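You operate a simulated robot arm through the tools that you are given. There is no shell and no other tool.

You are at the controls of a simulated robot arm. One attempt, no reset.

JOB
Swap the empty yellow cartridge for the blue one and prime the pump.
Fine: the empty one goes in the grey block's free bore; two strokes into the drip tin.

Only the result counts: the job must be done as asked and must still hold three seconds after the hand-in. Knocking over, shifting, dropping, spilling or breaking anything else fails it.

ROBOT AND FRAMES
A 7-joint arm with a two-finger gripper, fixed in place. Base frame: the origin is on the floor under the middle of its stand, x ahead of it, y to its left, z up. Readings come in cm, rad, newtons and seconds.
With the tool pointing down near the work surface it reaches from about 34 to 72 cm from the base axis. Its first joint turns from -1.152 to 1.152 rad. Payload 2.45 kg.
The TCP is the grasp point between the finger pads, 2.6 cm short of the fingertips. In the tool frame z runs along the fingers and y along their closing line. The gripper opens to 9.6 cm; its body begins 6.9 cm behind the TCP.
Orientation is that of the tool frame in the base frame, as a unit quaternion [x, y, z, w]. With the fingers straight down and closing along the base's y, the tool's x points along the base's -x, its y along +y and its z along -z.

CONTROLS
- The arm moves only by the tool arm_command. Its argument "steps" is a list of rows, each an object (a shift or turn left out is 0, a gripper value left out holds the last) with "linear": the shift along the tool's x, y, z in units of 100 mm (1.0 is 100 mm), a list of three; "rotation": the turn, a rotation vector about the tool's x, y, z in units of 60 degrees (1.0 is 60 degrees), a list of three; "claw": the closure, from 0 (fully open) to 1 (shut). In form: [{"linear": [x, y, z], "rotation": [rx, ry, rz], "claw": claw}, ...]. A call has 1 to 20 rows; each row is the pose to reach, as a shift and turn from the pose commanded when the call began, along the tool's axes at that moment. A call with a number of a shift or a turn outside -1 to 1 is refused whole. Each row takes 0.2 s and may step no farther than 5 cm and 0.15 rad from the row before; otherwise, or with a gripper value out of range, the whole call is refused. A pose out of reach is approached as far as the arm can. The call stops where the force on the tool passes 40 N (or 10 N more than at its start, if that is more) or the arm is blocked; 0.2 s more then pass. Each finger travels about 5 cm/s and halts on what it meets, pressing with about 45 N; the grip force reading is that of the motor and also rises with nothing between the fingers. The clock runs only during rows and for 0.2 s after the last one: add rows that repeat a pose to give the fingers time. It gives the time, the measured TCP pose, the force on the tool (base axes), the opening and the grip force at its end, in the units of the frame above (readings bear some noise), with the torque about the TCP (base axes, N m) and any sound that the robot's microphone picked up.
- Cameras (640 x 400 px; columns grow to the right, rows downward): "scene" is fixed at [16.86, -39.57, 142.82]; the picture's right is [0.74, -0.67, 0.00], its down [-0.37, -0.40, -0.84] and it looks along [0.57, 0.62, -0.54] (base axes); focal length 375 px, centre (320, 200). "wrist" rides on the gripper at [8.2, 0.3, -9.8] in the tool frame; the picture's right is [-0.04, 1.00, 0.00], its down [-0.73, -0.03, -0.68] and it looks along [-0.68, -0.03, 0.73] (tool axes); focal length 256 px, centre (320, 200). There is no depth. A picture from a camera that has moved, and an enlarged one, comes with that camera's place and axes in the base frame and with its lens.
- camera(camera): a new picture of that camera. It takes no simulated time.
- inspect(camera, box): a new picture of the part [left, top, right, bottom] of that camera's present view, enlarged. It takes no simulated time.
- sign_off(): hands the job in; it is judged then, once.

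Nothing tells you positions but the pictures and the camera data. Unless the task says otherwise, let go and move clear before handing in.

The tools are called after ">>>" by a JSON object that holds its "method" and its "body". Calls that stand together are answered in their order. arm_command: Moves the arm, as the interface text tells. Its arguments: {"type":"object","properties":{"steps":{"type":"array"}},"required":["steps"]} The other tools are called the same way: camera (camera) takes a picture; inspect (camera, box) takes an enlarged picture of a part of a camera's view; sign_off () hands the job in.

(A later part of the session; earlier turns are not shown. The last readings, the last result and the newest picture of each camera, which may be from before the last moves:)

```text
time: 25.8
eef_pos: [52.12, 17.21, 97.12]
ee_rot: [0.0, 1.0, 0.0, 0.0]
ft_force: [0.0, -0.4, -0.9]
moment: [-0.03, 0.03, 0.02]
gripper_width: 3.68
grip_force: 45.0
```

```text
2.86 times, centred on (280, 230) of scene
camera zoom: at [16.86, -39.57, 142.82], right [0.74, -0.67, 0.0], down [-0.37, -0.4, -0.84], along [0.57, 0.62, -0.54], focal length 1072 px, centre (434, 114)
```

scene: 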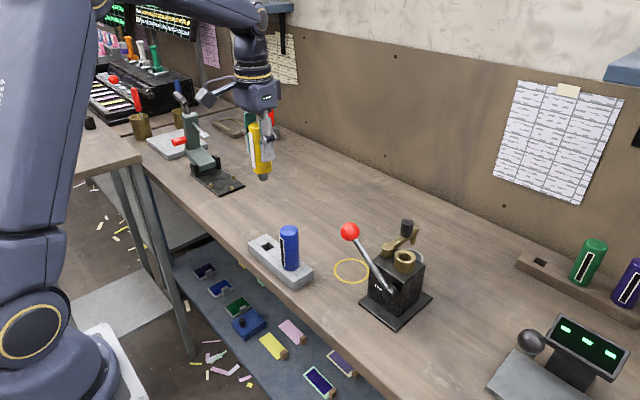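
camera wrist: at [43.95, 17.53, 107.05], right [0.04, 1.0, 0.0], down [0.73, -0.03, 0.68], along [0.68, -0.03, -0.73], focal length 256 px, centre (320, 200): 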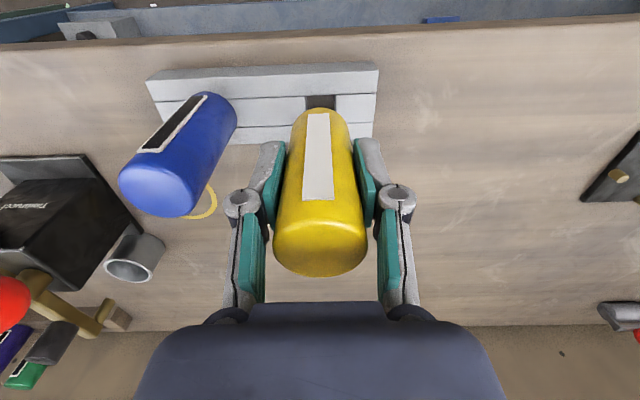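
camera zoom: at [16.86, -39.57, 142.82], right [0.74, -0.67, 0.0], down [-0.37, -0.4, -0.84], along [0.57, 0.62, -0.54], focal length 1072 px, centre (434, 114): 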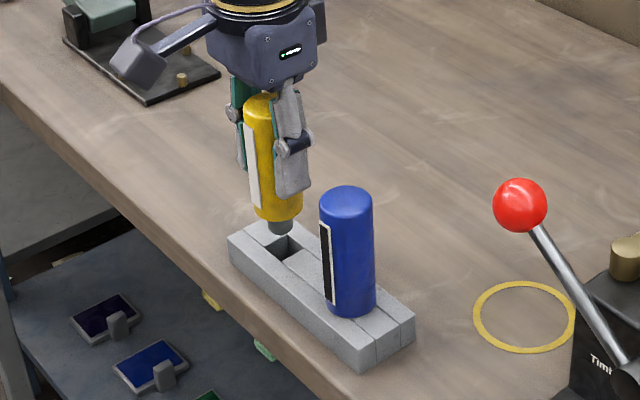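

>>> {"method": "inspect", "body": {"camera": "scene", "box": [300, 215, 350, 265]}}

>>> {"method": "inspect", "body": {"camera": "scene", "box": [300, 225, 360, 265]}}

>>> {"method": "inspect", "body": {"camera": "scene", "box": [240, 210, 300, 270]}}

>>> {"method": "inspect", "body": {"camera": "wrist", "box": [270, 60, 390, 160]}}

```text
8.00 times, centred on (325, 240) of scene
camera zoom: at [16.86, -39.57, 142.82], right [0.74, -0.67, 0.0], down [-0.37, -0.4, -0.84], along [0.57, 0.62, -0.54], focal length 3001 px, centre (280, -120)
```

zoom: 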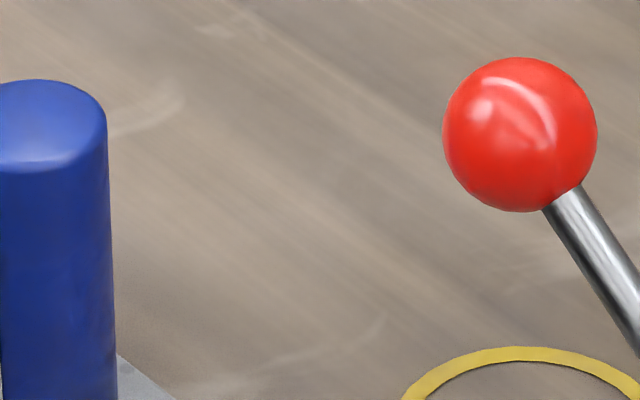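

```text
10.00 times, centred on (330, 245) of scene
camera zoom: at [16.86, -39.57, 142.82], right [0.74, -0.67, 0.0], down [-0.37, -0.4, -0.84], along [0.57, 0.62, -0.54], focal length 3752 px, centre (220, -250)
```

zoom: 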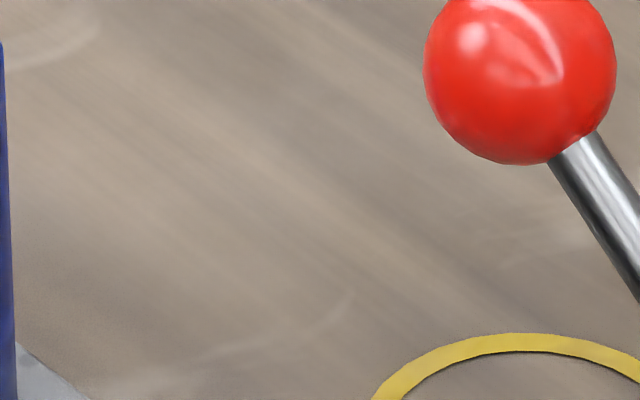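

```text
6.67 times, centred on (270, 240) of scene
camera zoom: at [16.86, -39.57, 142.82], right [0.74, -0.67, 0.0], down [-0.37, -0.4, -0.84], along [0.57, 0.62, -0.54], focal length 2501 px, centre (653, -67)
```

zoom: 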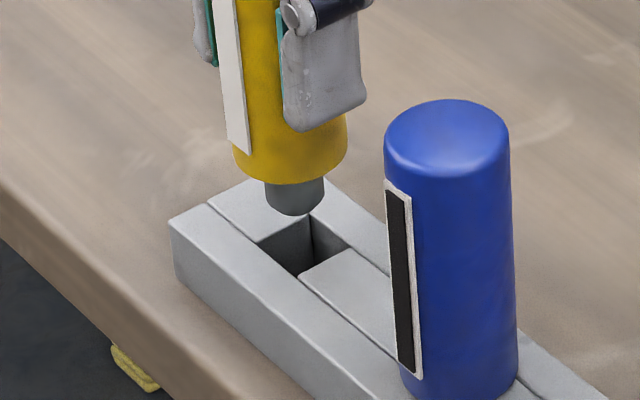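

```text
4.00 times, centred on (330, 110) of wrist
camera zoom: at [43.95, 17.53, 107.05], right [0.04, 1.0, 0.0], down [0.73, -0.03, 0.68], along [0.68, -0.03, -0.73], focal length 1024 px, centre (280, 560)
```

zoom: 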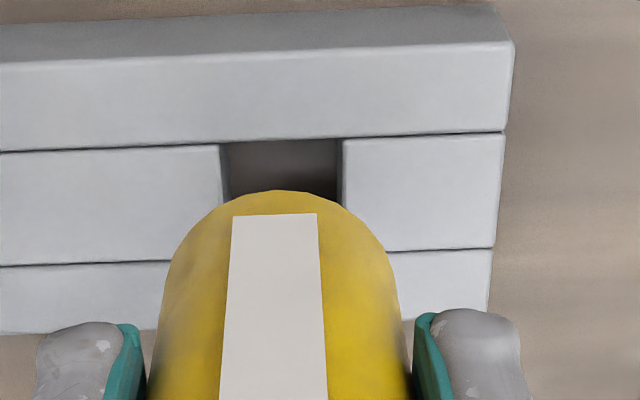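

The stem is about 2.0 cm in a bore of about 2.3 cm, and it sits roughly 0.25 cm too far toward -x. I'll correct that and lower to just above the bore for another check.

>>> {"method": "arm_command", "body": {"steps": [{"linear": [-0.025, 0.004, 0]}, {"linear": [-0.025, 0.004, 0.06]}, {"linear": [-0.025, 0.004, 0.13]}, {"linear": [-0.025, 0.004, 0.13]}, {"linear": [-0.025, 0.004, 0.13]}]}}

>>> {"method": "inspect", "body": {"camera": "scene", "box": [240, 210, 300, 270]}}

>>> {"method": "inspect", "body": {"camera": "wrist", "box": [270, 60, 390, 160]}}

```text
time: 27.0
eef_pos: [52.67, 17.08, 96.09]
ee_rot: [0.001, 1.0, 0.0, 0.0]
ft_force: [0.5, -0.1, -1.3]
moment: [0.02, 0.0, -0.01]
gripper_width: 3.69
grip_force: 44.9
```

```text
6.67 times, centred on (270, 240) of scene
camera zoom: at [16.86, -39.57, 142.82], right [0.74, -0.67, 0.0], down [-0.37, -0.4, -0.84], along [0.57, 0.62, -0.54], focal length 2501 px, centre (653, -67)
```

zoom: 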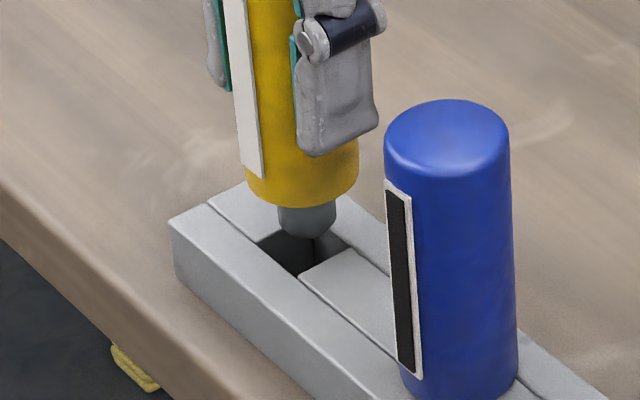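

```text
4.00 times, centred on (330, 110) of wrist
camera zoom: at [44.35, 17.54, 105.85], right [0.04, 1.0, 0.0], down [0.73, -0.03, 0.68], along [0.68, -0.03, -0.73], focal length 1024 px, centre (280, 560)
```

zoom: 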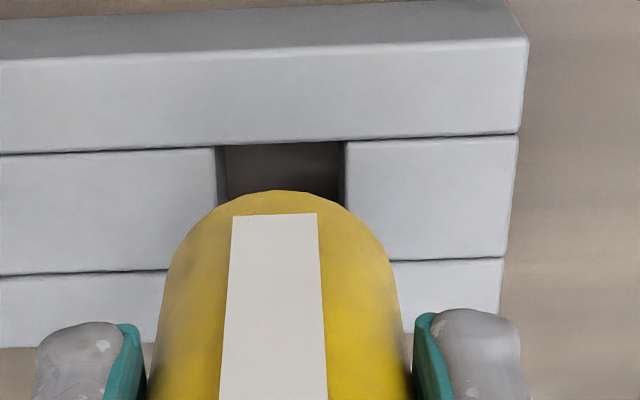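

The stem is now slightly past centre, about +0.2 cm in x and -0.05 in y. I'll make a small correction and re-check.

>>> {"method": "arm_command", "body": {"steps": [{"linear": [0.02, 0.006, 0.02]}, {"linear": [0.02, 0.006, 0.04]}, {"linear": [0.02, 0.006, 0.04]}, {"linear": [0.02, 0.006, 0.04]}]}}

>>> {"method": "inspect", "body": {"camera": "scene", "box": [250, 220, 300, 270]}}

>>> {"method": "inspect", "body": {"camera": "wrist", "box": [270, 60, 390, 160]}}

```text
time: 28.0
eef_pos: [52.4, 17.19, 95.64]
ee_rot: [0.0, 1.0, 0.0, -0.001]
ft_force: [-0.2, 0.5, -1.5]
moment: [0.02, 0.0, 0.0]
gripper_width: 3.66
grip_force: 44.6
```

```text
8.00 times, centred on (275, 245) of scene
camera zoom: at [16.86, -39.57, 142.82], right [0.74, -0.67, 0.0], down [-0.37, -0.4, -0.84], along [0.57, 0.62, -0.54], focal length 3001 px, centre (680, -160)
```

zoom: 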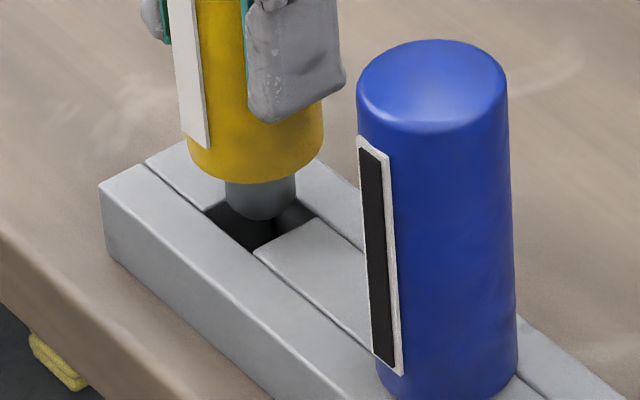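

```text
4.00 times, centred on (330, 110) of wrist
camera zoom: at [44.22, 17.59, 105.39], right [0.04, 1.0, 0.0], down [0.73, -0.03, 0.68], along [0.68, -0.03, -0.73], focal length 1024 px, centre (280, 560)
```

zoom: 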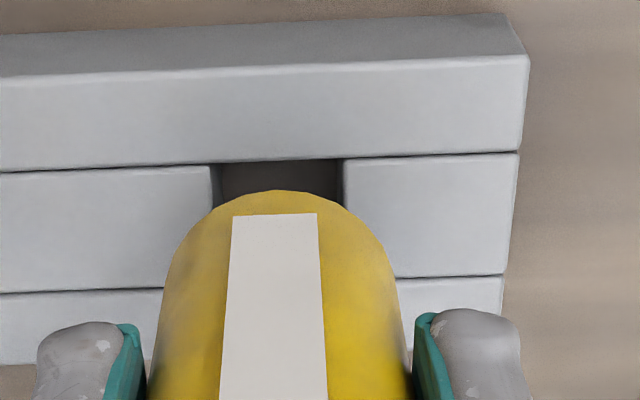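

Alignment is now within about 1 mm. I'll lower slowly into the bore and watch the force.

>>> {"method": "arm_command", "body": {"steps": [{"linear": [0, 0, 0.025]}, {"linear": [0, 0, 0.05]}, {"linear": [0, 0, 0.075]}, {"linear": [0, 0, 0.1]}]}}

>>> {"method": "inspect", "body": {"camera": "scene", "box": [250, 220, 300, 270]}}

```text
time: 29.0
eef_pos: [52.52, 17.28, 94.26]
ee_rot: [0.0, 1.0, 0.0, 0.0]
ft_force: [0.2, 0.4, -2.0]
moment: [0.02, 0.03, -0.02]
gripper_width: 3.7
grip_force: 44.5
```

```text
8.00 times, centred on (275, 245) of scene
camera zoom: at [16.86, -39.57, 142.82], right [0.74, -0.67, 0.0], down [-0.37, -0.4, -0.84], along [0.57, 0.62, -0.54], focal length 3001 px, centre (680, -160)
```

zoom: 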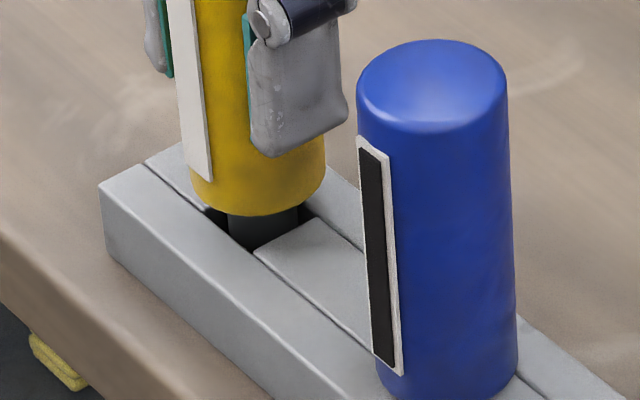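

The stem has entered the bore without resistance. I'll continue down toward seating.

>>> {"method": "arm_command", "body": {"steps": [{"linear": [0, 0, 0.03]}, {"linear": [0, 0, 0.06]}, {"linear": [0, 0, 0.085]}, {"linear": [0, 0, 0.085]}]}}

>>> {"method": "inspect", "body": {"camera": "scene", "box": [250, 220, 300, 270]}}

```text
time: 30.0
eef_pos: [52.5, 17.31, 93.51]
ee_rot: [0.0, 1.0, 0.001, 0.0]
ft_force: [-0.7, 1.2, -1.7]
moment: [-0.01, 0.06, -0.01]
gripper_width: 3.7
grip_force: 45.1
```

```text
8.00 times, centred on (275, 245) of scene
camera zoom: at [16.86, -39.57, 142.82], right [0.74, -0.67, 0.0], down [-0.37, -0.4, -0.84], along [0.57, 0.62, -0.54], focal length 3001 px, centre (680, -160)
```

zoom: 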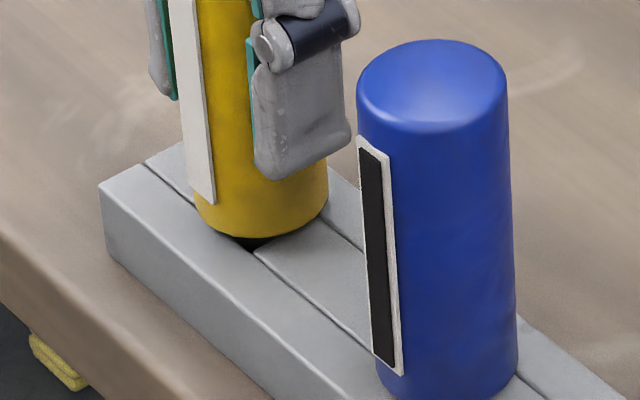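

About 0.4 cm remains to seat. I'll go in small steps and check the contact force.

>>> {"method": "arm_command", "body": {"steps": [{"linear": [0, 0, 0.015]}, {"linear": [0, 0, 0.03]}, {"linear": [0, 0, 0.03]}]}}

>>> {"method": "arm_command", "body": {"steps": [{"linear": [0, 0, 0.01]}, {"linear": [0, 0, 0.015]}, {"linear": [0, 0, 0.015]}]}}

>>> {"method": "inspect", "body": {"camera": "scene", "box": [250, 220, 300, 270]}}

```text
time: 30.8
eef_pos: [52.43, 17.26, 93.33]
ee_rot: [0.001, 1.0, 0.001, 0.0]
ft_force: [-0.6, -0.2, -1.3]
moment: [0.01, 0.05, 0.0]
gripper_width: 3.71
grip_force: 45.0
```

```text
time: 31.6
eef_pos: [52.34, 17.22, 93.17]
ee_rot: [0.001, 1.0, -0.001, -0.001]
ft_force: [-15.8, -5.6, 14.2]
moment: [-0.18, 0.26, 0.04]
gripper_width: 3.67
grip_force: 44.9
```

```text
8.00 times, centred on (275, 245) of scene
camera zoom: at [16.79, -39.59, 142.82], right [0.74, -0.67, 0.0], down [-0.37, -0.4, -0.84], along [0.57, 0.62, -0.54], focal length 3001 px, centre (680, -160)
```

zoom: 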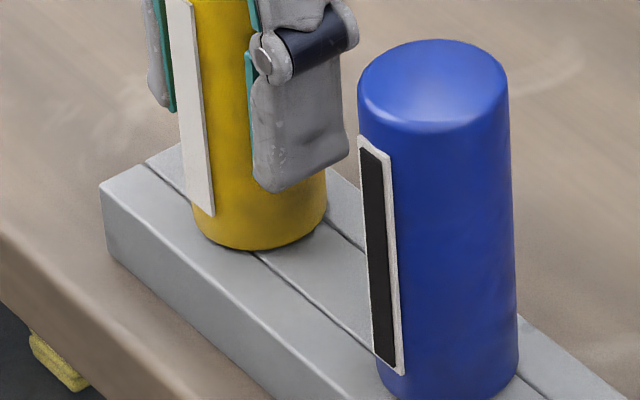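

Yellow is seated. There's some side load, so I'll ease off slightly before letting go.

>>> {"method": "arm_command", "body": {"steps": [{"linear": [0.005, 0, -0.01]}, {"linear": [0.01, 0.0, -0.015]}, {"linear": [0.01, 0.0, -0.015]}]}}

```text
time: 32.4
eef_pos: [52.49, 17.37, 93.41]
ee_rot: [0.0, 1.0, 0.001, 0.001]
ft_force: [-0.6, -0.8, -2.2]
moment: [-0.01, 0.07, -0.02]
gripper_width: 3.67
grip_force: 45.6
```

>>> {"method": "arm_command", "body": {"steps": [{"linear": [0, 0, 0.008]}, {"linear": [0, 0, 0.008]}]}}

```text
time: 33.0
eef_pos: [52.36, 17.37, 93.35]
ee_rot: [0.001, 1.0, -0.001, -0.001]
ft_force: [-3.1, -4.0, 1.7]
moment: [0.14, -0.16, 0.04]
gripper_width: 3.67
grip_force: 44.9
```

Contact is light now. I'll open slowly and only a little, since the blue cartridge is next to it.

>>> {"method": "arm_command", "body": {"steps": [{"linear": [0, 0, 0], "claw": 0.6}, {"linear": [0, 0, 0], "claw": 0.57}, {"linear": [0, 0, 0], "claw": 0.54}, {"linear": [0, 0, 0], "claw": 0.5}, {"linear": [0, 0, 0], "claw": 0.47}, {"linear": [0, 0, 0], "claw": 0.47}]}}

>>> {"method": "inspect", "body": {"camera": "scene", "box": [230, 170, 330, 300]}}

>>> {"method": "camera", "body": {"camera": "wrist"}}

```text
time: 34.4
eef_pos: [52.32, 17.27, 93.25]
ee_rot: [0.0, 1.0, 0.0, 0.0]
ft_force: [0.5, -0.4, -0.6]
moment: [0.0, -0.02, -0.03]
gripper_width: 5.08
grip_force: 0.2
```

```text
3.08 times, centred on (280, 235) of scene
camera zoom: at [16.86, -39.57, 142.82], right [0.74, -0.67, 0.0], down [-0.37, -0.4, -0.84], along [0.57, 0.62, -0.54], focal length 1154 px, centre (443, 92)
```

zoom: 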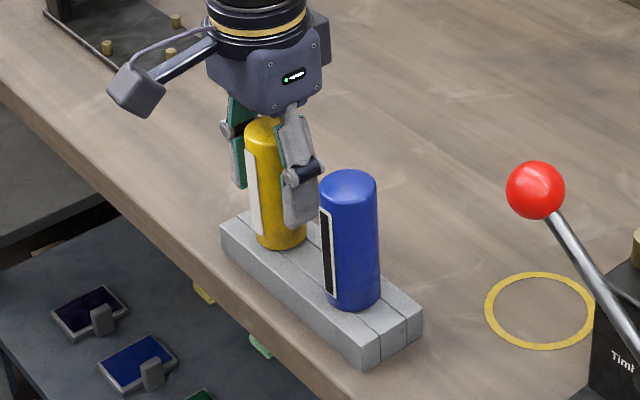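

```text
taken
camera wrist: at [44.16, 17.68, 103.13], right [0.04, 1.0, 0.0], down [0.73, -0.03, 0.68], along [0.68, -0.03, -0.73], focal length 256 px, centre (320, 200)
```

wrist: 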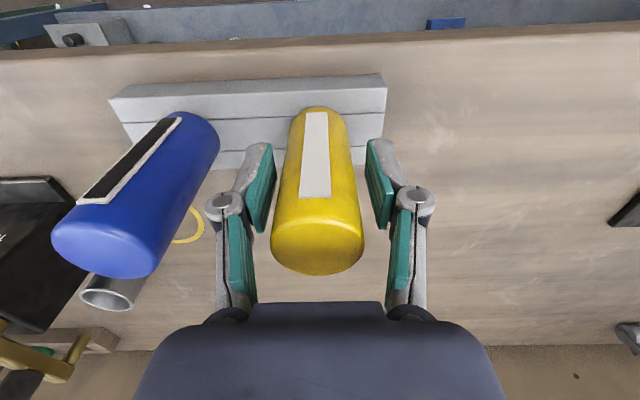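

Yellow stands in the bore with the fingers clear. I'll rise straight up.

>>> {"method": "arm_command", "body": {"steps": [{"linear": [0, -0.01, -0.1]}, {"linear": [0, -0.01, -0.3]}, {"linear": [0, -0.01, -0.6]}, {"linear": [0, -0.01, -0.95]}, {"linear": [0, -0.01, -0.95]}]}}

>>> {"method": "camera", "body": {"camera": "wrist"}}

>>> {"method": "inspect", "body": {"camera": "scene", "box": [230, 170, 330, 300]}}

```text
time: 35.6
eef_pos: [52.36, 17.39, 102.69]
ee_rot: [0.0, 1.0, 0.0, 0.0]
ft_force: [-0.4, 0.3, 0.1]
moment: [-0.04, -0.02, 0.01]
gripper_width: 5.09
grip_force: 0.0
```

```text
taken
camera wrist: at [44.12, 17.68, 112.64], right [0.04, 1.0, 0.0], down [0.73, -0.03, 0.68], along [0.68, -0.03, -0.73], focal length 256 px, centre (320, 200)
```

wrist: 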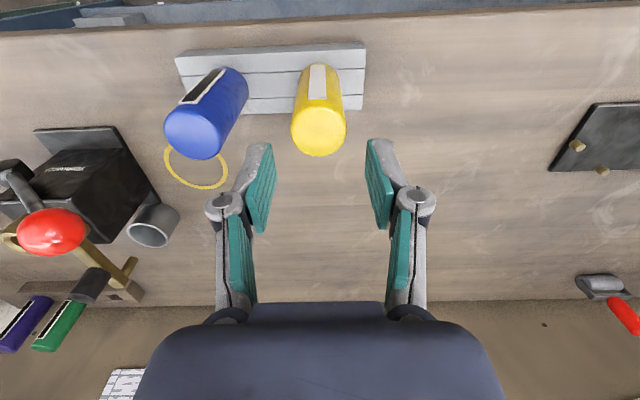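

```text
3.08 times, centred on (280, 235) of scene
camera zoom: at [16.86, -39.57, 142.82], right [0.74, -0.67, 0.0], down [-0.37, -0.4, -0.84], along [0.57, 0.62, -0.54], focal length 1154 px, centre (443, 92)
```

zoom: 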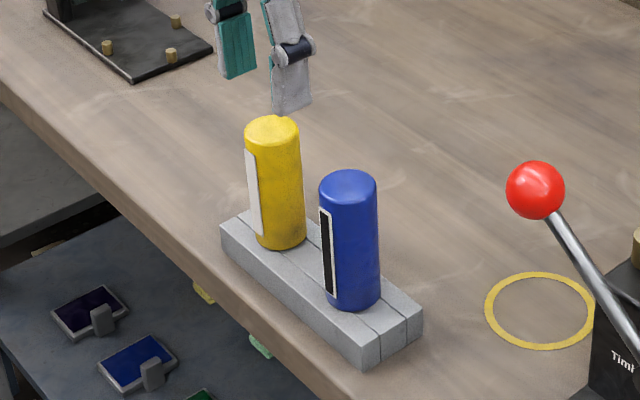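

Yellow is seated at the same height as blue. Next I'll move above the blue cartridge at about (52.5, 8.8).

>>> {"method": "arm_command", "body": {"steps": [{"linear": [-0.01, -0.2, -0.13]}, {"linear": [-0.01, -0.5, -0.13]}, {"linear": [-0.01, -0.75, -0.13]}, {"linear": [-0.01, -0.855, -0.13], "claw": 0.38}, {"linear": [-0.01, -0.855, -0.13], "claw": 0.38}, {"linear": [-0.01, -0.855, -0.13], "claw": 0.38}]}}

>>> {"method": "camera", "body": {"camera": "wrist"}}

>>> {"method": "inspect", "body": {"camera": "wrist", "box": [240, 30, 440, 180]}}

```text
time: 37.0
eef_pos: [52.36, 8.88, 104.11]
ee_rot: [0.0, 1.0, 0.0, 0.0]
ft_force: [0.2, 0.6, -0.2]
moment: [0.0, 0.02, 0.03]
gripper_width: 5.95
grip_force: 0.1
```

```text
taken
camera wrist: at [44.12, 9.14, 113.9], right [0.04, 1.0, 0.0], down [0.73, -0.03, 0.68], along [0.68, -0.03, -0.73], focal length 256 px, centre (320, 200)
```

wrist: 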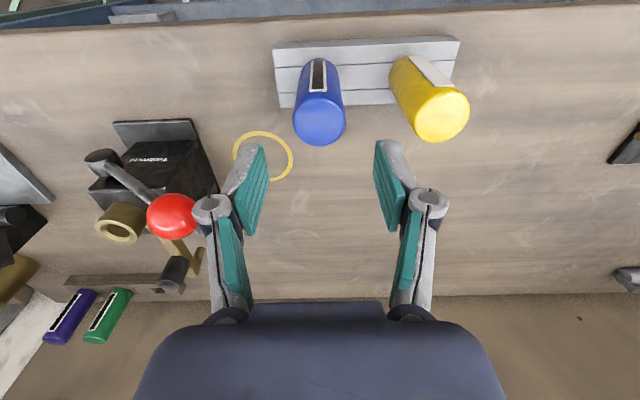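

```text
2.67 times, centred on (340, 105) of wrist
camera zoom: at [44.12, 9.14, 113.9], right [0.04, 1.0, 0.0], down [0.73, -0.03, 0.68], along [0.68, -0.03, -0.73], focal length 683 px, centre (267, 453)
```

zoom: 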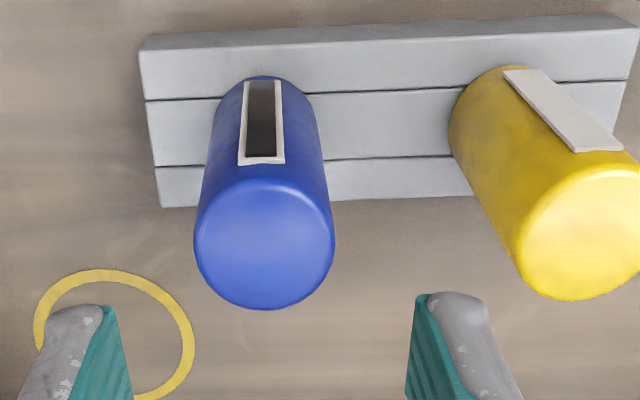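

>>> {"method": "arm_command", "body": {"steps": [{"linear": [0, -0.01, 0.2]}, {"linear": [0, -0.01, 0.4]}, {"linear": [0, -0.01, 0.6]}, {"linear": [0, -0.01, 0.6]}]}}

>>> {"method": "inspect", "body": {"camera": "scene", "box": [230, 170, 330, 300]}}

>>> {"method": "camera", "body": {"camera": "wrist"}}

```text
time: 38.0
eef_pos: [52.5, 8.58, 97.99]
ee_rot: [0.0, 1.0, 0.0, 0.0]
ft_force: [0.3, -0.5, 0.1]
moment: [0.01, -0.01, 0.01]
gripper_width: 5.96
grip_force: 0.1
```

```text
3.08 times, centred on (280, 235) of scene
camera zoom: at [16.86, -39.57, 142.82], right [0.74, -0.67, 0.0], down [-0.37, -0.4, -0.84], along [0.57, 0.62, -0.54], focal length 1154 px, centre (443, 92)
```

zoom: 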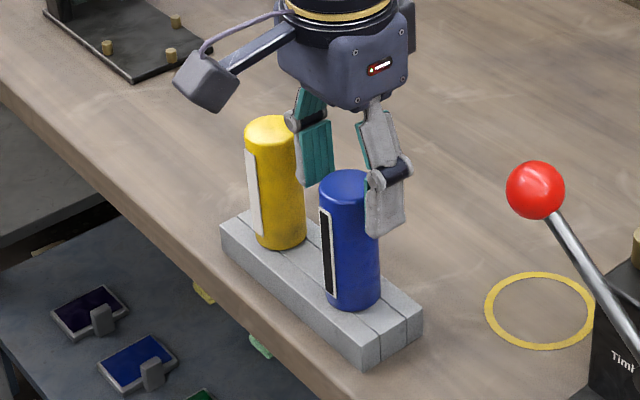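

```text
taken
camera wrist: at [44.24, 8.92, 107.83], right [0.04, 1.0, 0.0], down [0.73, -0.03, 0.68], along [0.68, -0.03, -0.73], focal length 256 px, centre (320, 200)
```

wrist: 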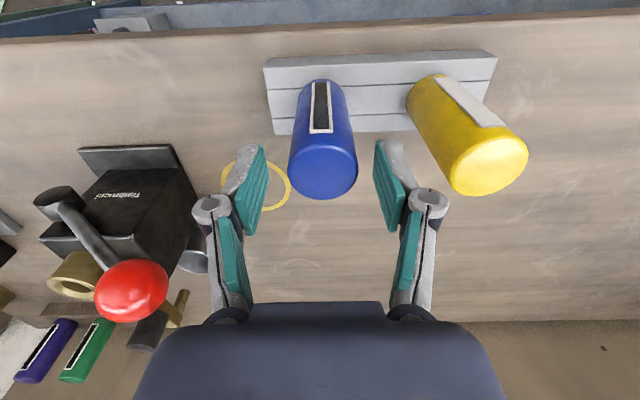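

>>> {"method": "inspect", "body": {"camera": "scene", "box": [330, 170, 375, 205]}}

>>> {"method": "inspect", "body": {"camera": "scene", "box": [310, 170, 380, 220]}}

```text
11.43 times, centred on (352, 188) of scene
camera zoom: at [16.86, -39.57, 142.82], right [0.74, -0.67, 0.0], down [-0.37, -0.4, -0.84], along [0.57, 0.62, -0.54], focal length 4288 px, centre (-51, 343)
```

zoom: 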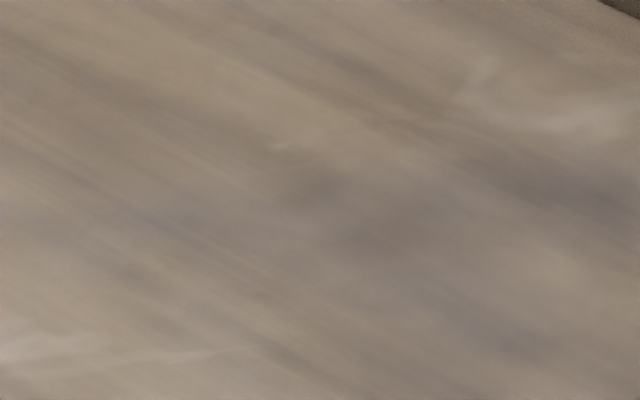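

```text
8.00 times, centred on (345, 195) of scene
camera zoom: at [16.86, -39.57, 142.82], right [0.74, -0.67, 0.0], down [-0.37, -0.4, -0.84], along [0.57, 0.62, -0.54], focal length 3001 px, centre (120, 240)
```

zoom: 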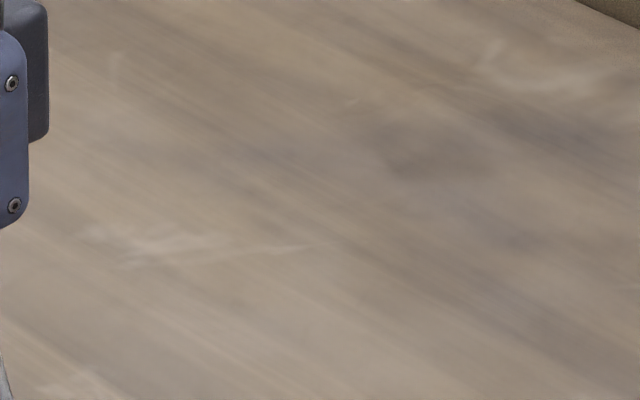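

>>> {"method": "inspect", "body": {"camera": "scene", "box": [265, 160, 335, 215]}}

>>> {"method": "inspect", "body": {"camera": "wrist", "box": [180, 40, 540, 260]}}

```text
7.27 times, centred on (300, 188) of scene
camera zoom: at [16.86, -39.57, 142.82], right [0.74, -0.67, 0.0], down [-0.37, -0.4, -0.84], along [0.57, 0.62, -0.54], focal length 2728 px, centre (466, 291)
```

zoom: 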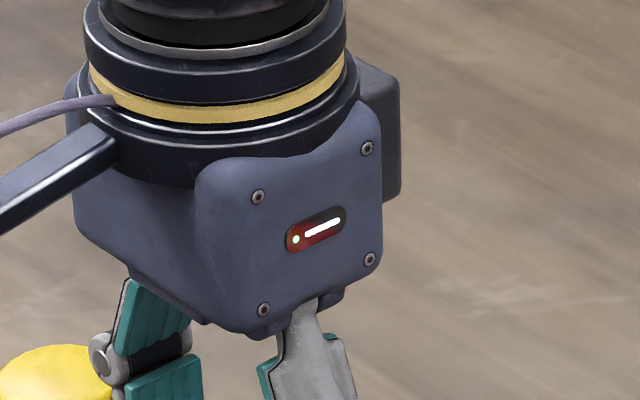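

```text
1.78 times, centred on (360, 150) of wrist
camera zoom: at [44.24, 8.92, 107.83], right [0.04, 1.0, 0.0], down [0.73, -0.03, 0.68], along [0.68, -0.03, -0.73], focal length 455 px, centre (249, 289)
```

zoom: 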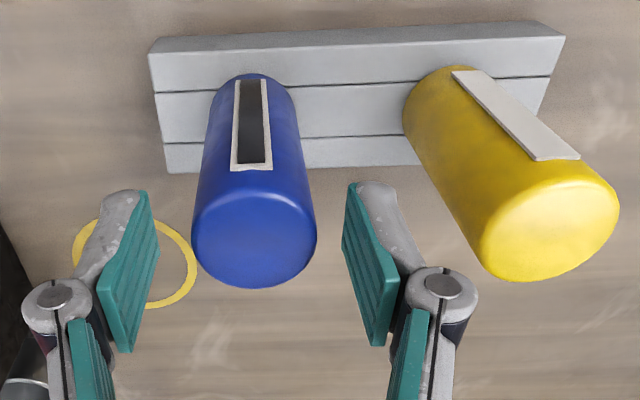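

Everything reads normal. I'll go down around blue to z of about 93.5, centre slightly and close.

>>> {"method": "arm_command", "body": {"steps": [{"linear": [0, 0.014, 0.15]}, {"linear": [0, 0.014, 0.3]}, {"linear": [0, 0.014, 0.45]}, {"linear": [0, 0.014, 0.45]}, {"linear": [0, 0.014, 0.45], "claw": 0.5}, {"linear": [0, 0.014, 0.45], "claw": 0.58}, {"linear": [0, 0.014, 0.45], "claw": 0.61}]}}

>>> {"method": "inspect", "body": {"camera": "wrist", "box": [180, 40, 540, 260]}}

```text
time: 39.6
eef_pos: [52.4, 8.77, 93.47]
ee_rot: [0.0, 1.0, 0.0, -0.001]
ft_force: [-0.3, -1.6, -1.1]
moment: [-0.02, 0.02, 0.03]
gripper_width: 3.8
grip_force: 0.3
```

```text
1.78 times, centred on (360, 150) of wrist
camera zoom: at [44.14, 9.09, 103.35], right [0.04, 1.0, 0.0], down [0.73, -0.03, 0.68], along [0.68, -0.03, -0.73], focal length 455 px, centre (249, 289)
```

zoom: 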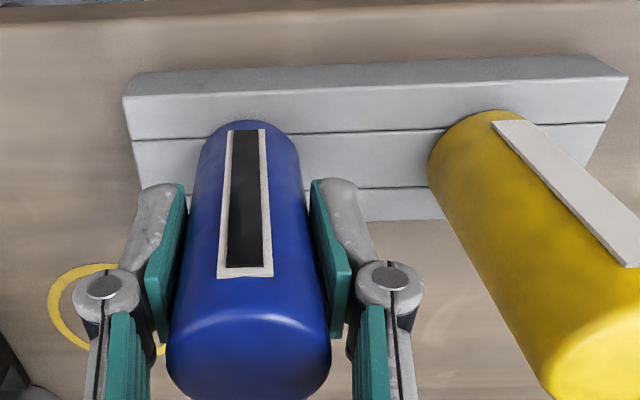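

>>> {"method": "arm_command", "body": {"steps": [{"linear": [0, 0, 0], "claw": 0.65}, {"linear": [0, 0, 0], "claw": 0.8}, {"linear": [0, 0, 0], "claw": 0.8}]}}

```text
time: 40.4
eef_pos: [52.35, 8.72, 93.37]
ee_rot: [0.001, 1.0, 0.0, 0.0]
ft_force: [-0.4, -3.2, 0.7]
moment: [-0.08, 0.04, -0.02]
gripper_width: 3.66
grip_force: 44.9
```

Blue is gripped. I'll take off the small side load and lift slowly.

>>> {"method": "arm_command", "body": {"steps": [{"linear": [0, -0.008, 0]}, {"linear": [0, -0.008, -0.02]}, {"linear": [0, -0.008, -0.05]}, {"linear": [0, -0.008, -0.08]}, {"linear": [0, -0.008, -0.08]}]}}

>>> {"method": "inspect", "body": {"camera": "scene", "box": [230, 170, 330, 300]}}

```text
time: 41.6
eef_pos: [52.34, 8.87, 94.33]
ee_rot: [0.0, 1.0, 0.0, 0.0]
ft_force: [0.2, -0.2, -1.1]
moment: [-0.02, -0.02, 0.02]
gripper_width: 3.67
grip_force: 45.5
```

```text
3.08 times, centred on (280, 235) of scene
camera zoom: at [16.86, -39.57, 142.82], right [0.74, -0.67, 0.0], down [-0.37, -0.4, -0.84], along [0.57, 0.62, -0.54], focal length 1154 px, centre (443, 92)
```

zoom: 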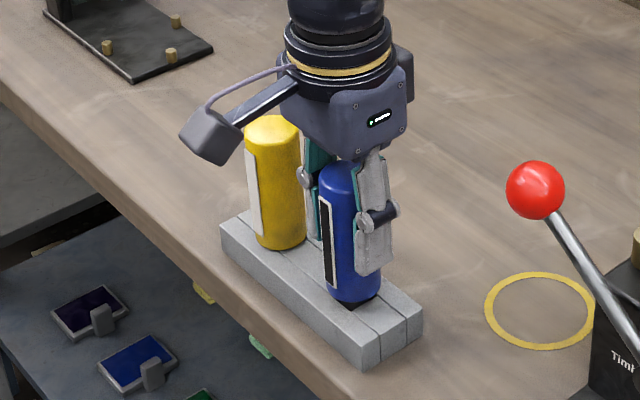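

Blue is coming out cleanly. I'll raise it to travel height.

>>> {"method": "arm_command", "body": {"steps": [{"linear": [0, 0, -0.15]}, {"linear": [0, 0, -0.35]}, {"linear": [0, 0, -0.6]}, {"linear": [0, 0, -0.85]}, {"linear": [0, 0, -1.0]}, {"linear": [0, 0, -1.0]}]}}

>>> {"method": "arm_command", "body": {"steps": [{"linear": [0, 0, -0.3]}, {"linear": [0, 0, -0.6]}, {"linear": [0, 0, -0.9]}, {"linear": [0, 0, -0.95]}, {"linear": [0, 0, -0.95]}]}}

>>> {"method": "inspect", "body": {"camera": "scene", "box": [220, 90, 340, 300]}}

```text
time: 43.0
eef_pos: [52.55, 8.57, 104.48]
ee_rot: [-0.001, 1.0, 0.0, 0.0]
ft_force: [-0.5, 1.1, -1.9]
moment: [0.02, -0.04, -0.01]
gripper_width: 3.68
grip_force: 45.1
```

```text
time: 44.2
eef_pos: [52.75, 8.76, 114.03]
ee_rot: [0.0, 1.0, 0.0, 0.0]
ft_force: [-0.3, 1.2, -1.1]
moment: [0.03, -0.01, 0.02]
gripper_width: 3.7
grip_force: 44.8
```

```text
1.90 times, centred on (280, 195) of scene
camera zoom: at [16.86, -39.57, 142.82], right [0.74, -0.67, 0.0], down [-0.37, -0.4, -0.84], along [0.57, 0.62, -0.54], focal length 715 px, centre (396, 210)
```

zoom: 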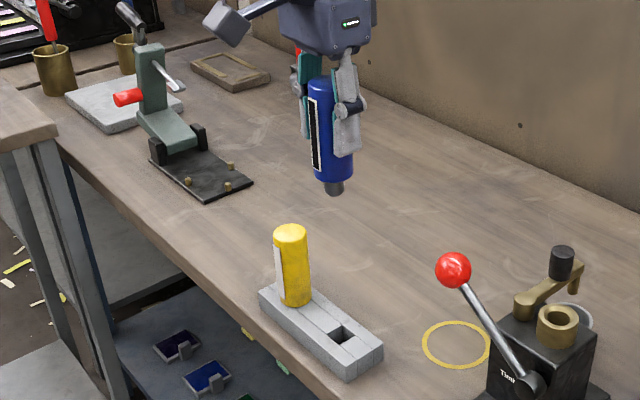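

Blue is clear of everything. I'll carry it over to the pump collar.

>>> {"method": "arm_command", "body": {"steps": [{"linear": [-0.1, -0.2, 0]}, {"linear": [-0.22, -0.44, 0]}, {"linear": [-0.34, -0.68, 0]}, {"linear": [-0.45, -0.88, 0]}, {"linear": [-0.5, -1.0, 0]}, {"linear": [-0.5, -1.0, 0]}]}}

>>> {"method": "arm_command", "body": {"steps": [{"linear": [-0.1, -0.2, 0]}, {"linear": [-0.22, -0.44, 0]}, {"linear": [-0.34, -0.68, 0]}, {"linear": [-0.45, -0.88, 0]}, {"linear": [-0.51, -1.0, 0]}, {"linear": [-0.51, -1.0, 0]}, {"linear": [-0.51, -1.0, 0]}]}}

>>> {"method": "camera", "body": {"camera": "wrist"}}

>>> {"method": "inspect", "body": {"camera": "scene", "box": [350, 110, 450, 270]}}

```text
time: 45.6
eef_pos: [57.55, -1.36, 113.98]
ee_rot: [0.0, 1.0, 0.0, 0.0]
ft_force: [0.0, 1.0, -1.4]
moment: [0.01, 0.0, 0.0]
gripper_width: 3.71
grip_force: 45.2
```

```text
time: 47.2
eef_pos: [62.55, -11.36, 113.9]
ee_rot: [0.0, 1.0, 0.001, 0.0]
ft_force: [0.4, 0.5, -1.6]
moment: [0.02, -0.01, 0.03]
gripper_width: 3.7
grip_force: 44.6
```

```text
taken
camera wrist: at [54.3, -11.04, 123.74], right [0.04, 1.0, 0.0], down [0.73, -0.03, 0.68], along [0.68, -0.03, -0.73], focal length 256 px, centre (320, 200)
```

wrist: 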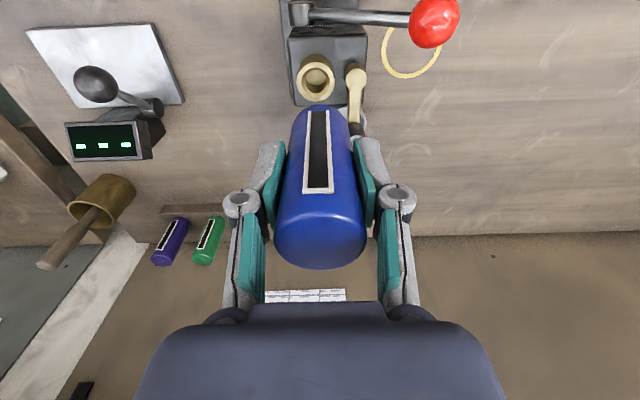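

```text
2.50 times, centred on (400, 190) of scene
camera zoom: at [16.86, -39.57, 142.82], right [0.74, -0.67, 0.0], down [-0.37, -0.4, -0.84], along [0.57, 0.62, -0.54], focal length 938 px, centre (120, 225)
```

zoom: 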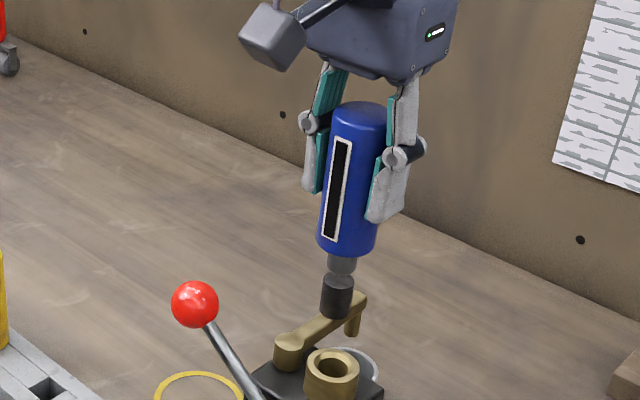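

>>> {"method": "inspect", "body": {"camera": "wrist", "box": [270, 40, 390, 140]}}

>>> {"method": "inspect", "body": {"camera": "scene", "box": [375, 200, 435, 270]}}

```text
4.00 times, centred on (330, 90) of wrist
camera zoom: at [54.3, -11.04, 123.74], right [0.04, 1.0, 0.0], down [0.73, -0.03, 0.68], along [0.68, -0.03, -0.73], focal length 1024 px, centre (280, 640)
```

zoom: 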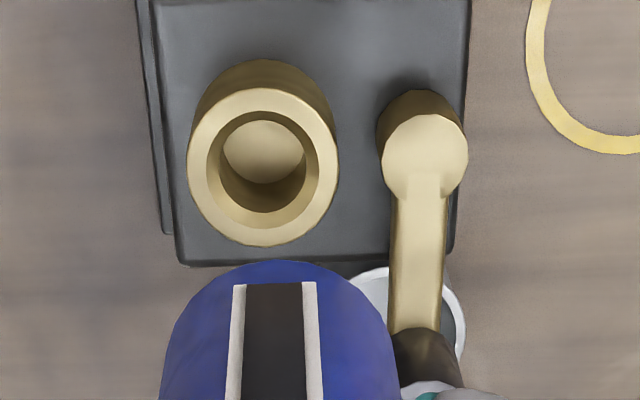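

```text
5.71 times, centred on (405, 235) of scene
camera zoom: at [16.86, -39.57, 142.82], right [0.74, -0.67, 0.0], down [-0.37, -0.4, -0.84], along [0.57, 0.62, -0.54], focal length 2144 px, centre (-166, 0)
```

zoom: 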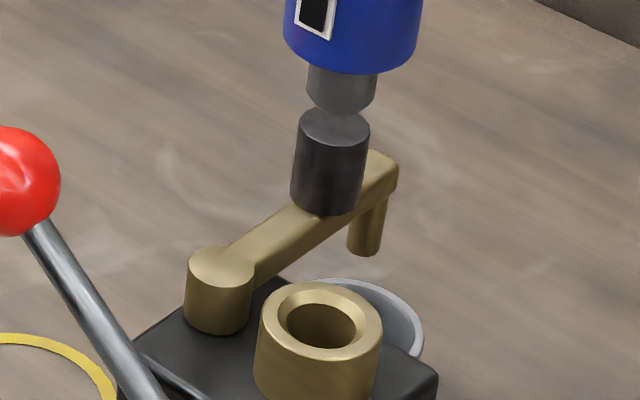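

Blue needs a shift of about +0.35 in x and -0.36 in y to line up with the collar. I'll correct that and lower to about 3 cm above the collar.

>>> {"method": "arm_command", "body": {"steps": [{"linear": [-0.02, -0.02, 0.1]}, {"linear": [-0.035, -0.036, 0.3]}, {"linear": [-0.035, -0.036, 0.5]}, {"linear": [-0.035, -0.036, 0.62]}, {"linear": [-0.035, -0.036, 0.62]}, {"linear": [-0.035, -0.036, 0.62]}]}}

>>> {"method": "inspect", "body": {"camera": "wrist", "box": [270, 40, 390, 140]}}

>>> {"method": "inspect", "body": {"camera": "scene", "box": [375, 200, 435, 270]}}

```text
time: 48.6
eef_pos: [63.0, -11.86, 107.54]
ee_rot: [0.0, 1.0, 0.0, 0.0]
ft_force: [0.5, -0.4, -1.2]
moment: [-0.01, 0.01, 0.02]
gripper_width: 3.7
grip_force: 45.8
```

```text
4.00 times, centred on (330, 90) of wrist
camera zoom: at [54.67, -11.47, 117.44], right [0.04, 1.0, 0.0], down [0.73, -0.03, 0.68], along [0.68, -0.03, -0.73], focal length 1024 px, centre (280, 640)
```

zoom: 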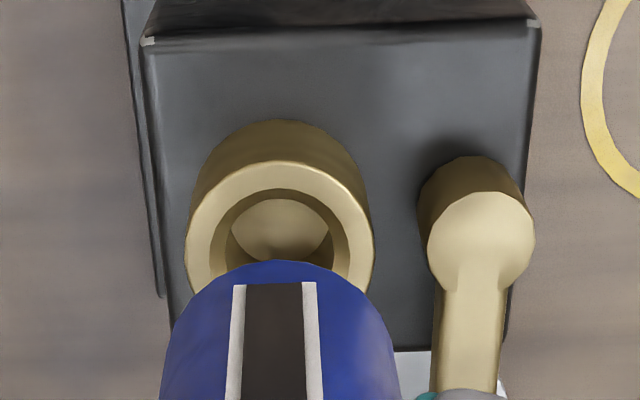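

```text
5.71 times, centred on (405, 235) of scene
camera zoom: at [16.86, -39.57, 142.82], right [0.74, -0.67, 0.0], down [-0.37, -0.4, -0.84], along [0.57, 0.62, -0.54], focal length 2144 px, centre (-166, 0)
```

zoom: 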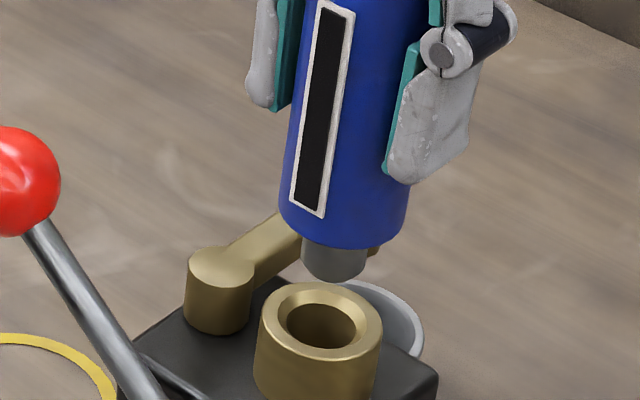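

>>> {"method": "inspect", "body": {"camera": "wrist", "box": [285, 65, 355, 125]}}

>>> {"method": "inspect", "body": {"camera": "scene", "box": [385, 230, 425, 270]}}

```text
6.67 times, centred on (320, 95) of wrist
camera zoom: at [54.67, -11.47, 117.44], right [0.04, 1.0, 0.0], down [0.73, -0.03, 0.68], along [0.68, -0.03, -0.73], focal length 1707 px, centre (320, 900)
```

zoom: 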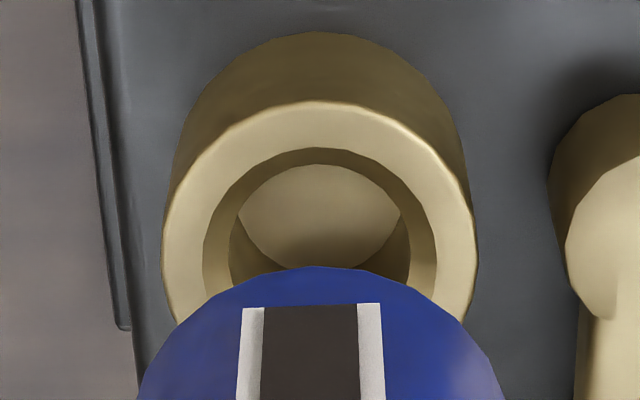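

```text
10.00 times, centred on (405, 250) of scene
camera zoom: at [16.86, -39.57, 142.82], right [0.74, -0.67, 0.0], down [-0.37, -0.4, -0.84], along [0.57, 0.62, -0.54], focal length 3752 px, centre (-530, -300)
```

zoom: 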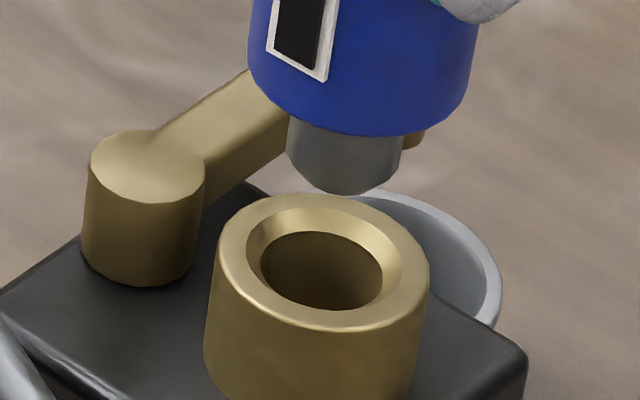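

The offsets are within about 1–2 mm, and the collar chamfer accepts roughly ±4 mm. I'll make a small correction and start lowering into the collar.

>>> {"method": "arm_command", "body": {"steps": [{"linear": [0.01, -0.005, 0.05]}, {"linear": [0.01, -0.005, 0.12]}, {"linear": [0.01, -0.005, 0.18]}, {"linear": [0.01, -0.005, 0.22]}, {"linear": [0.01, -0.005, 0.22]}]}}

>>> {"method": "inspect", "body": {"camera": "scene", "box": [385, 230, 425, 270]}}

>>> {"method": "inspect", "body": {"camera": "wrist", "box": [270, 40, 390, 140]}}

```text
time: 49.8
eef_pos: [62.82, -11.82, 105.44]
ee_rot: [-0.001, 1.0, 0.0, 0.0]
ft_force: [0.6, 0.1, -1.7]
moment: [-0.03, 0.04, 0.0]
gripper_width: 3.68
grip_force: 45.1
```

```text
10.00 times, centred on (405, 250) of scene
camera zoom: at [16.86, -39.57, 142.82], right [0.74, -0.67, 0.0], down [-0.37, -0.4, -0.84], along [0.57, 0.62, -0.54], focal length 3752 px, centre (-530, -300)
```

zoom: 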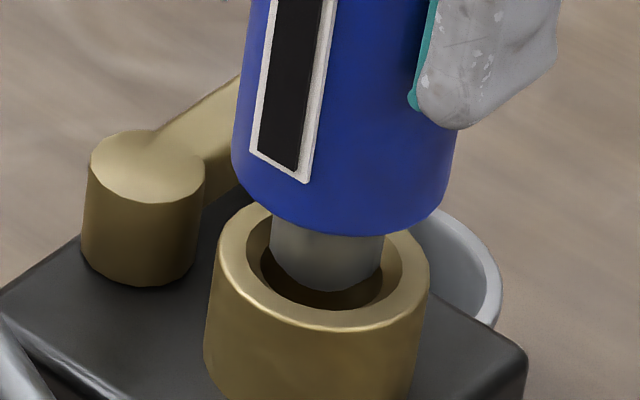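

```text
4.00 times, centred on (330, 90) of wrist
camera zoom: at [54.59, -11.49, 115.27], right [0.04, 1.0, 0.0], down [0.73, -0.03, 0.68], along [0.68, -0.03, -0.73], focal length 1024 px, centre (280, 640)
```

zoom: 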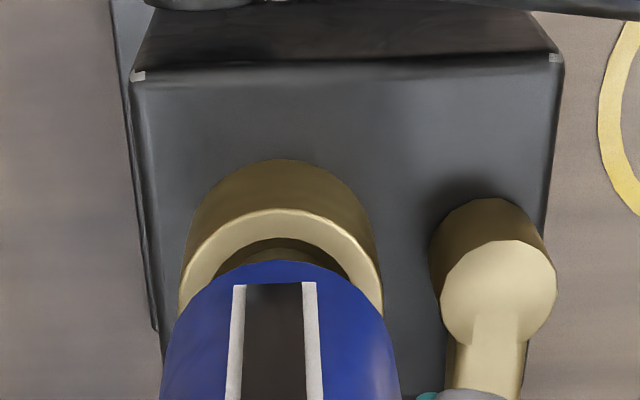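

The stem tip is at the collar mouth and nearly centred. I'll continue down gently with a tiny correction.

>>> {"method": "arm_command", "body": {"steps": [{"linear": [0.006, 0.0, 0.02]}, {"linear": [0.006, 0, 0.04]}, {"linear": [0.006, 0, 0.06]}, {"linear": [0.006, 0, 0.08]}, {"linear": [0.006, 0, 0.08]}]}}

>>> {"method": "inspect", "body": {"camera": "scene", "box": [385, 230, 425, 270]}}

```text
time: 51.0
eef_pos: [62.87, -11.85, 104.56]
ee_rot: [0.0, 1.0, 0.0, 0.0]
ft_force: [0.7, 0.1, -1.3]
moment: [0.0, -0.02, -0.01]
gripper_width: 3.69
grip_force: 45.4
```

```text
10.00 times, centred on (405, 250) of scene
camera zoom: at [16.86, -39.57, 142.82], right [0.74, -0.67, 0.0], down [-0.37, -0.4, -0.84], along [0.57, 0.62, -0.54], focal length 3752 px, centre (-530, -300)
```

zoom: 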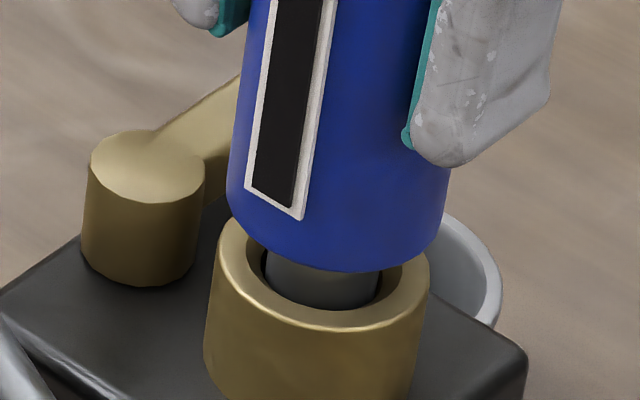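

The stem is in the hole with no force. I'll continue down toward seating.

>>> {"method": "arm_command", "body": {"steps": [{"linear": [0, 0, 0.03]}, {"linear": [0, 0, 0.06]}, {"linear": [0, 0, 0.09]}, {"linear": [0, 0, 0.09]}]}}

>>> {"method": "inspect", "body": {"camera": "scene", "box": [385, 230, 425, 270]}}

```text
time: 52.0
eef_pos: [62.7, -11.92, 103.8]
ee_rot: [0.0, 1.0, 0.0, 0.001]
ft_force: [3.1, -1.1, -0.1]
moment: [-0.05, -0.16, -0.01]
gripper_width: 3.71
grip_force: 44.8
```

```text
10.00 times, centred on (405, 250) of scene
camera zoom: at [16.87, -39.57, 142.82], right [0.74, -0.67, 0.0], down [-0.37, -0.4, -0.84], along [0.57, 0.62, -0.54], focal length 3752 px, centre (-530, -300)
```

zoom: 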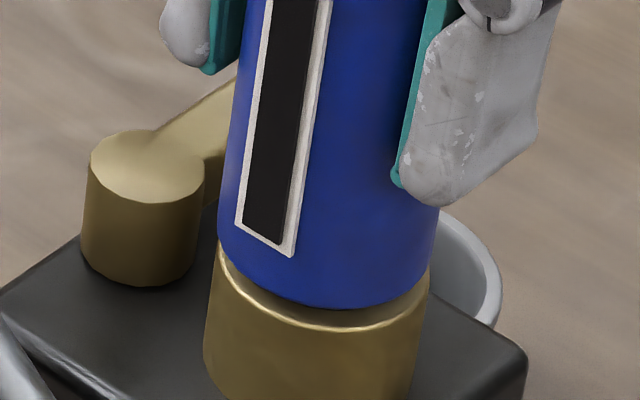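

About 0.4 cm is left, with a slight lateral push. I'll shift a touch and finish seating.

>>> {"method": "arm_command", "body": {"steps": [{"linear": [-0.008, 0.004, 0.01]}, {"linear": [-0.008, 0.004, 0.03]}, {"linear": [-0.008, 0.004, 0.035]}]}}

>>> {"method": "arm_command", "body": {"steps": [{"linear": [0, 0, 0.01]}, {"linear": [0, 0, 0.015]}, {"linear": [0, 0, 0.015]}]}}

>>> {"method": "inspect", "body": {"camera": "scene", "box": [385, 230, 425, 270]}}

```text
time: 52.8
eef_pos: [62.84, -11.77, 103.52]
ee_rot: [0.001, 1.0, 0.0, -0.001]
ft_force: [-1.1, -2.8, 4.7]
moment: [-0.03, 0.05, 0.02]
gripper_width: 3.68
grip_force: 44.7
```

```text
time: 53.6
eef_pos: [62.83, -11.9, 103.41]
ee_rot: [0.001, 1.0, 0.0, 0.002]
ft_force: [-9.5, -0.5, 24.1]
moment: [-0.04, 0.51, 0.0]
gripper_width: 3.72
grip_force: 45.3
```

```text
10.00 times, centred on (405, 250) of scene
camera zoom: at [16.78, -39.56, 142.84], right [0.74, -0.67, 0.0], down [-0.37, -0.4, -0.84], along [0.57, 0.62, -0.54], focal length 3752 px, centre (-530, -300)
```

zoom: 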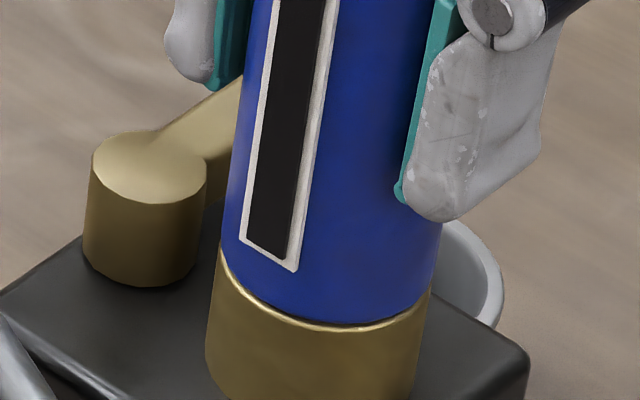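

Blue is seated firmly on the collar. I'll ease off the load, then release and check its height.

>>> {"method": "arm_command", "body": {"steps": [{"linear": [0.004, 0, -0.008]}, {"linear": [0.004, 0, -0.013]}, {"linear": [0.004, 0, -0.013]}]}}

```text
time: 54.4
eef_pos: [62.8, -11.71, 103.51]
ee_rot: [0.0, 1.0, 0.0, 0.001]
ft_force: [2.2, -1.5, 13.2]
moment: [-0.02, -0.11, -0.03]
gripper_width: 3.68
grip_force: 45.1
```

>>> {"method": "arm_command", "body": {"steps": [{"linear": [0, 0, 0], "claw": 0.6}, {"linear": [0, 0, 0], "claw": 0.56}, {"linear": [0, 0, 0], "claw": 0.52}, {"linear": [0, 0, 0], "claw": 0.46}, {"linear": [0, 0, 0], "claw": 0.42}, {"linear": [0, 0, 0], "claw": 0.42}]}}

>>> {"method": "inspect", "body": {"camera": "scene", "box": [340, 160, 450, 330]}}

>>> {"method": "inspect", "body": {"camera": "scene", "box": [385, 230, 425, 270]}}

```text
time: 55.8
eef_pos: [62.77, -11.79, 103.45]
ee_rot: [0.0, 1.0, 0.0, 0.0]
ft_force: [-0.5, -0.8, 0.1]
moment: [0.03, -0.02, 0.0]
gripper_width: 5.56
grip_force: 0.1
```

```text
2.35 times, centred on (395, 245) of scene
camera zoom: at [16.86, -39.57, 142.82], right [0.74, -0.67, 0.0], down [-0.37, -0.4, -0.84], along [0.57, 0.62, -0.54], focal length 883 px, centre (144, 94)
```

zoom: 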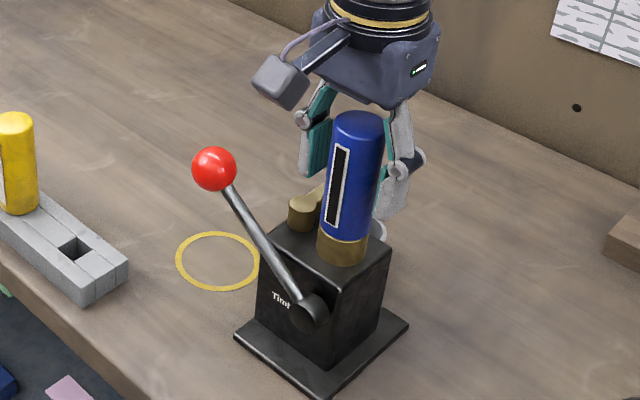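

```text
10.00 times, centred on (405, 250) of scene
camera zoom: at [16.86, -39.57, 142.82], right [0.74, -0.67, 0.0], down [-0.37, -0.4, -0.84], along [0.57, 0.62, -0.54], focal length 3752 px, centre (-530, -300)
```

zoom: 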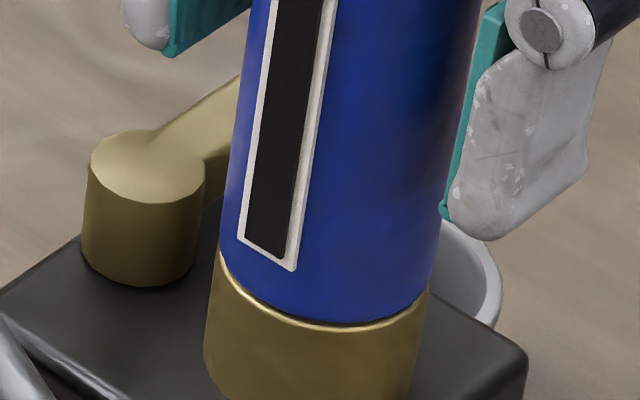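

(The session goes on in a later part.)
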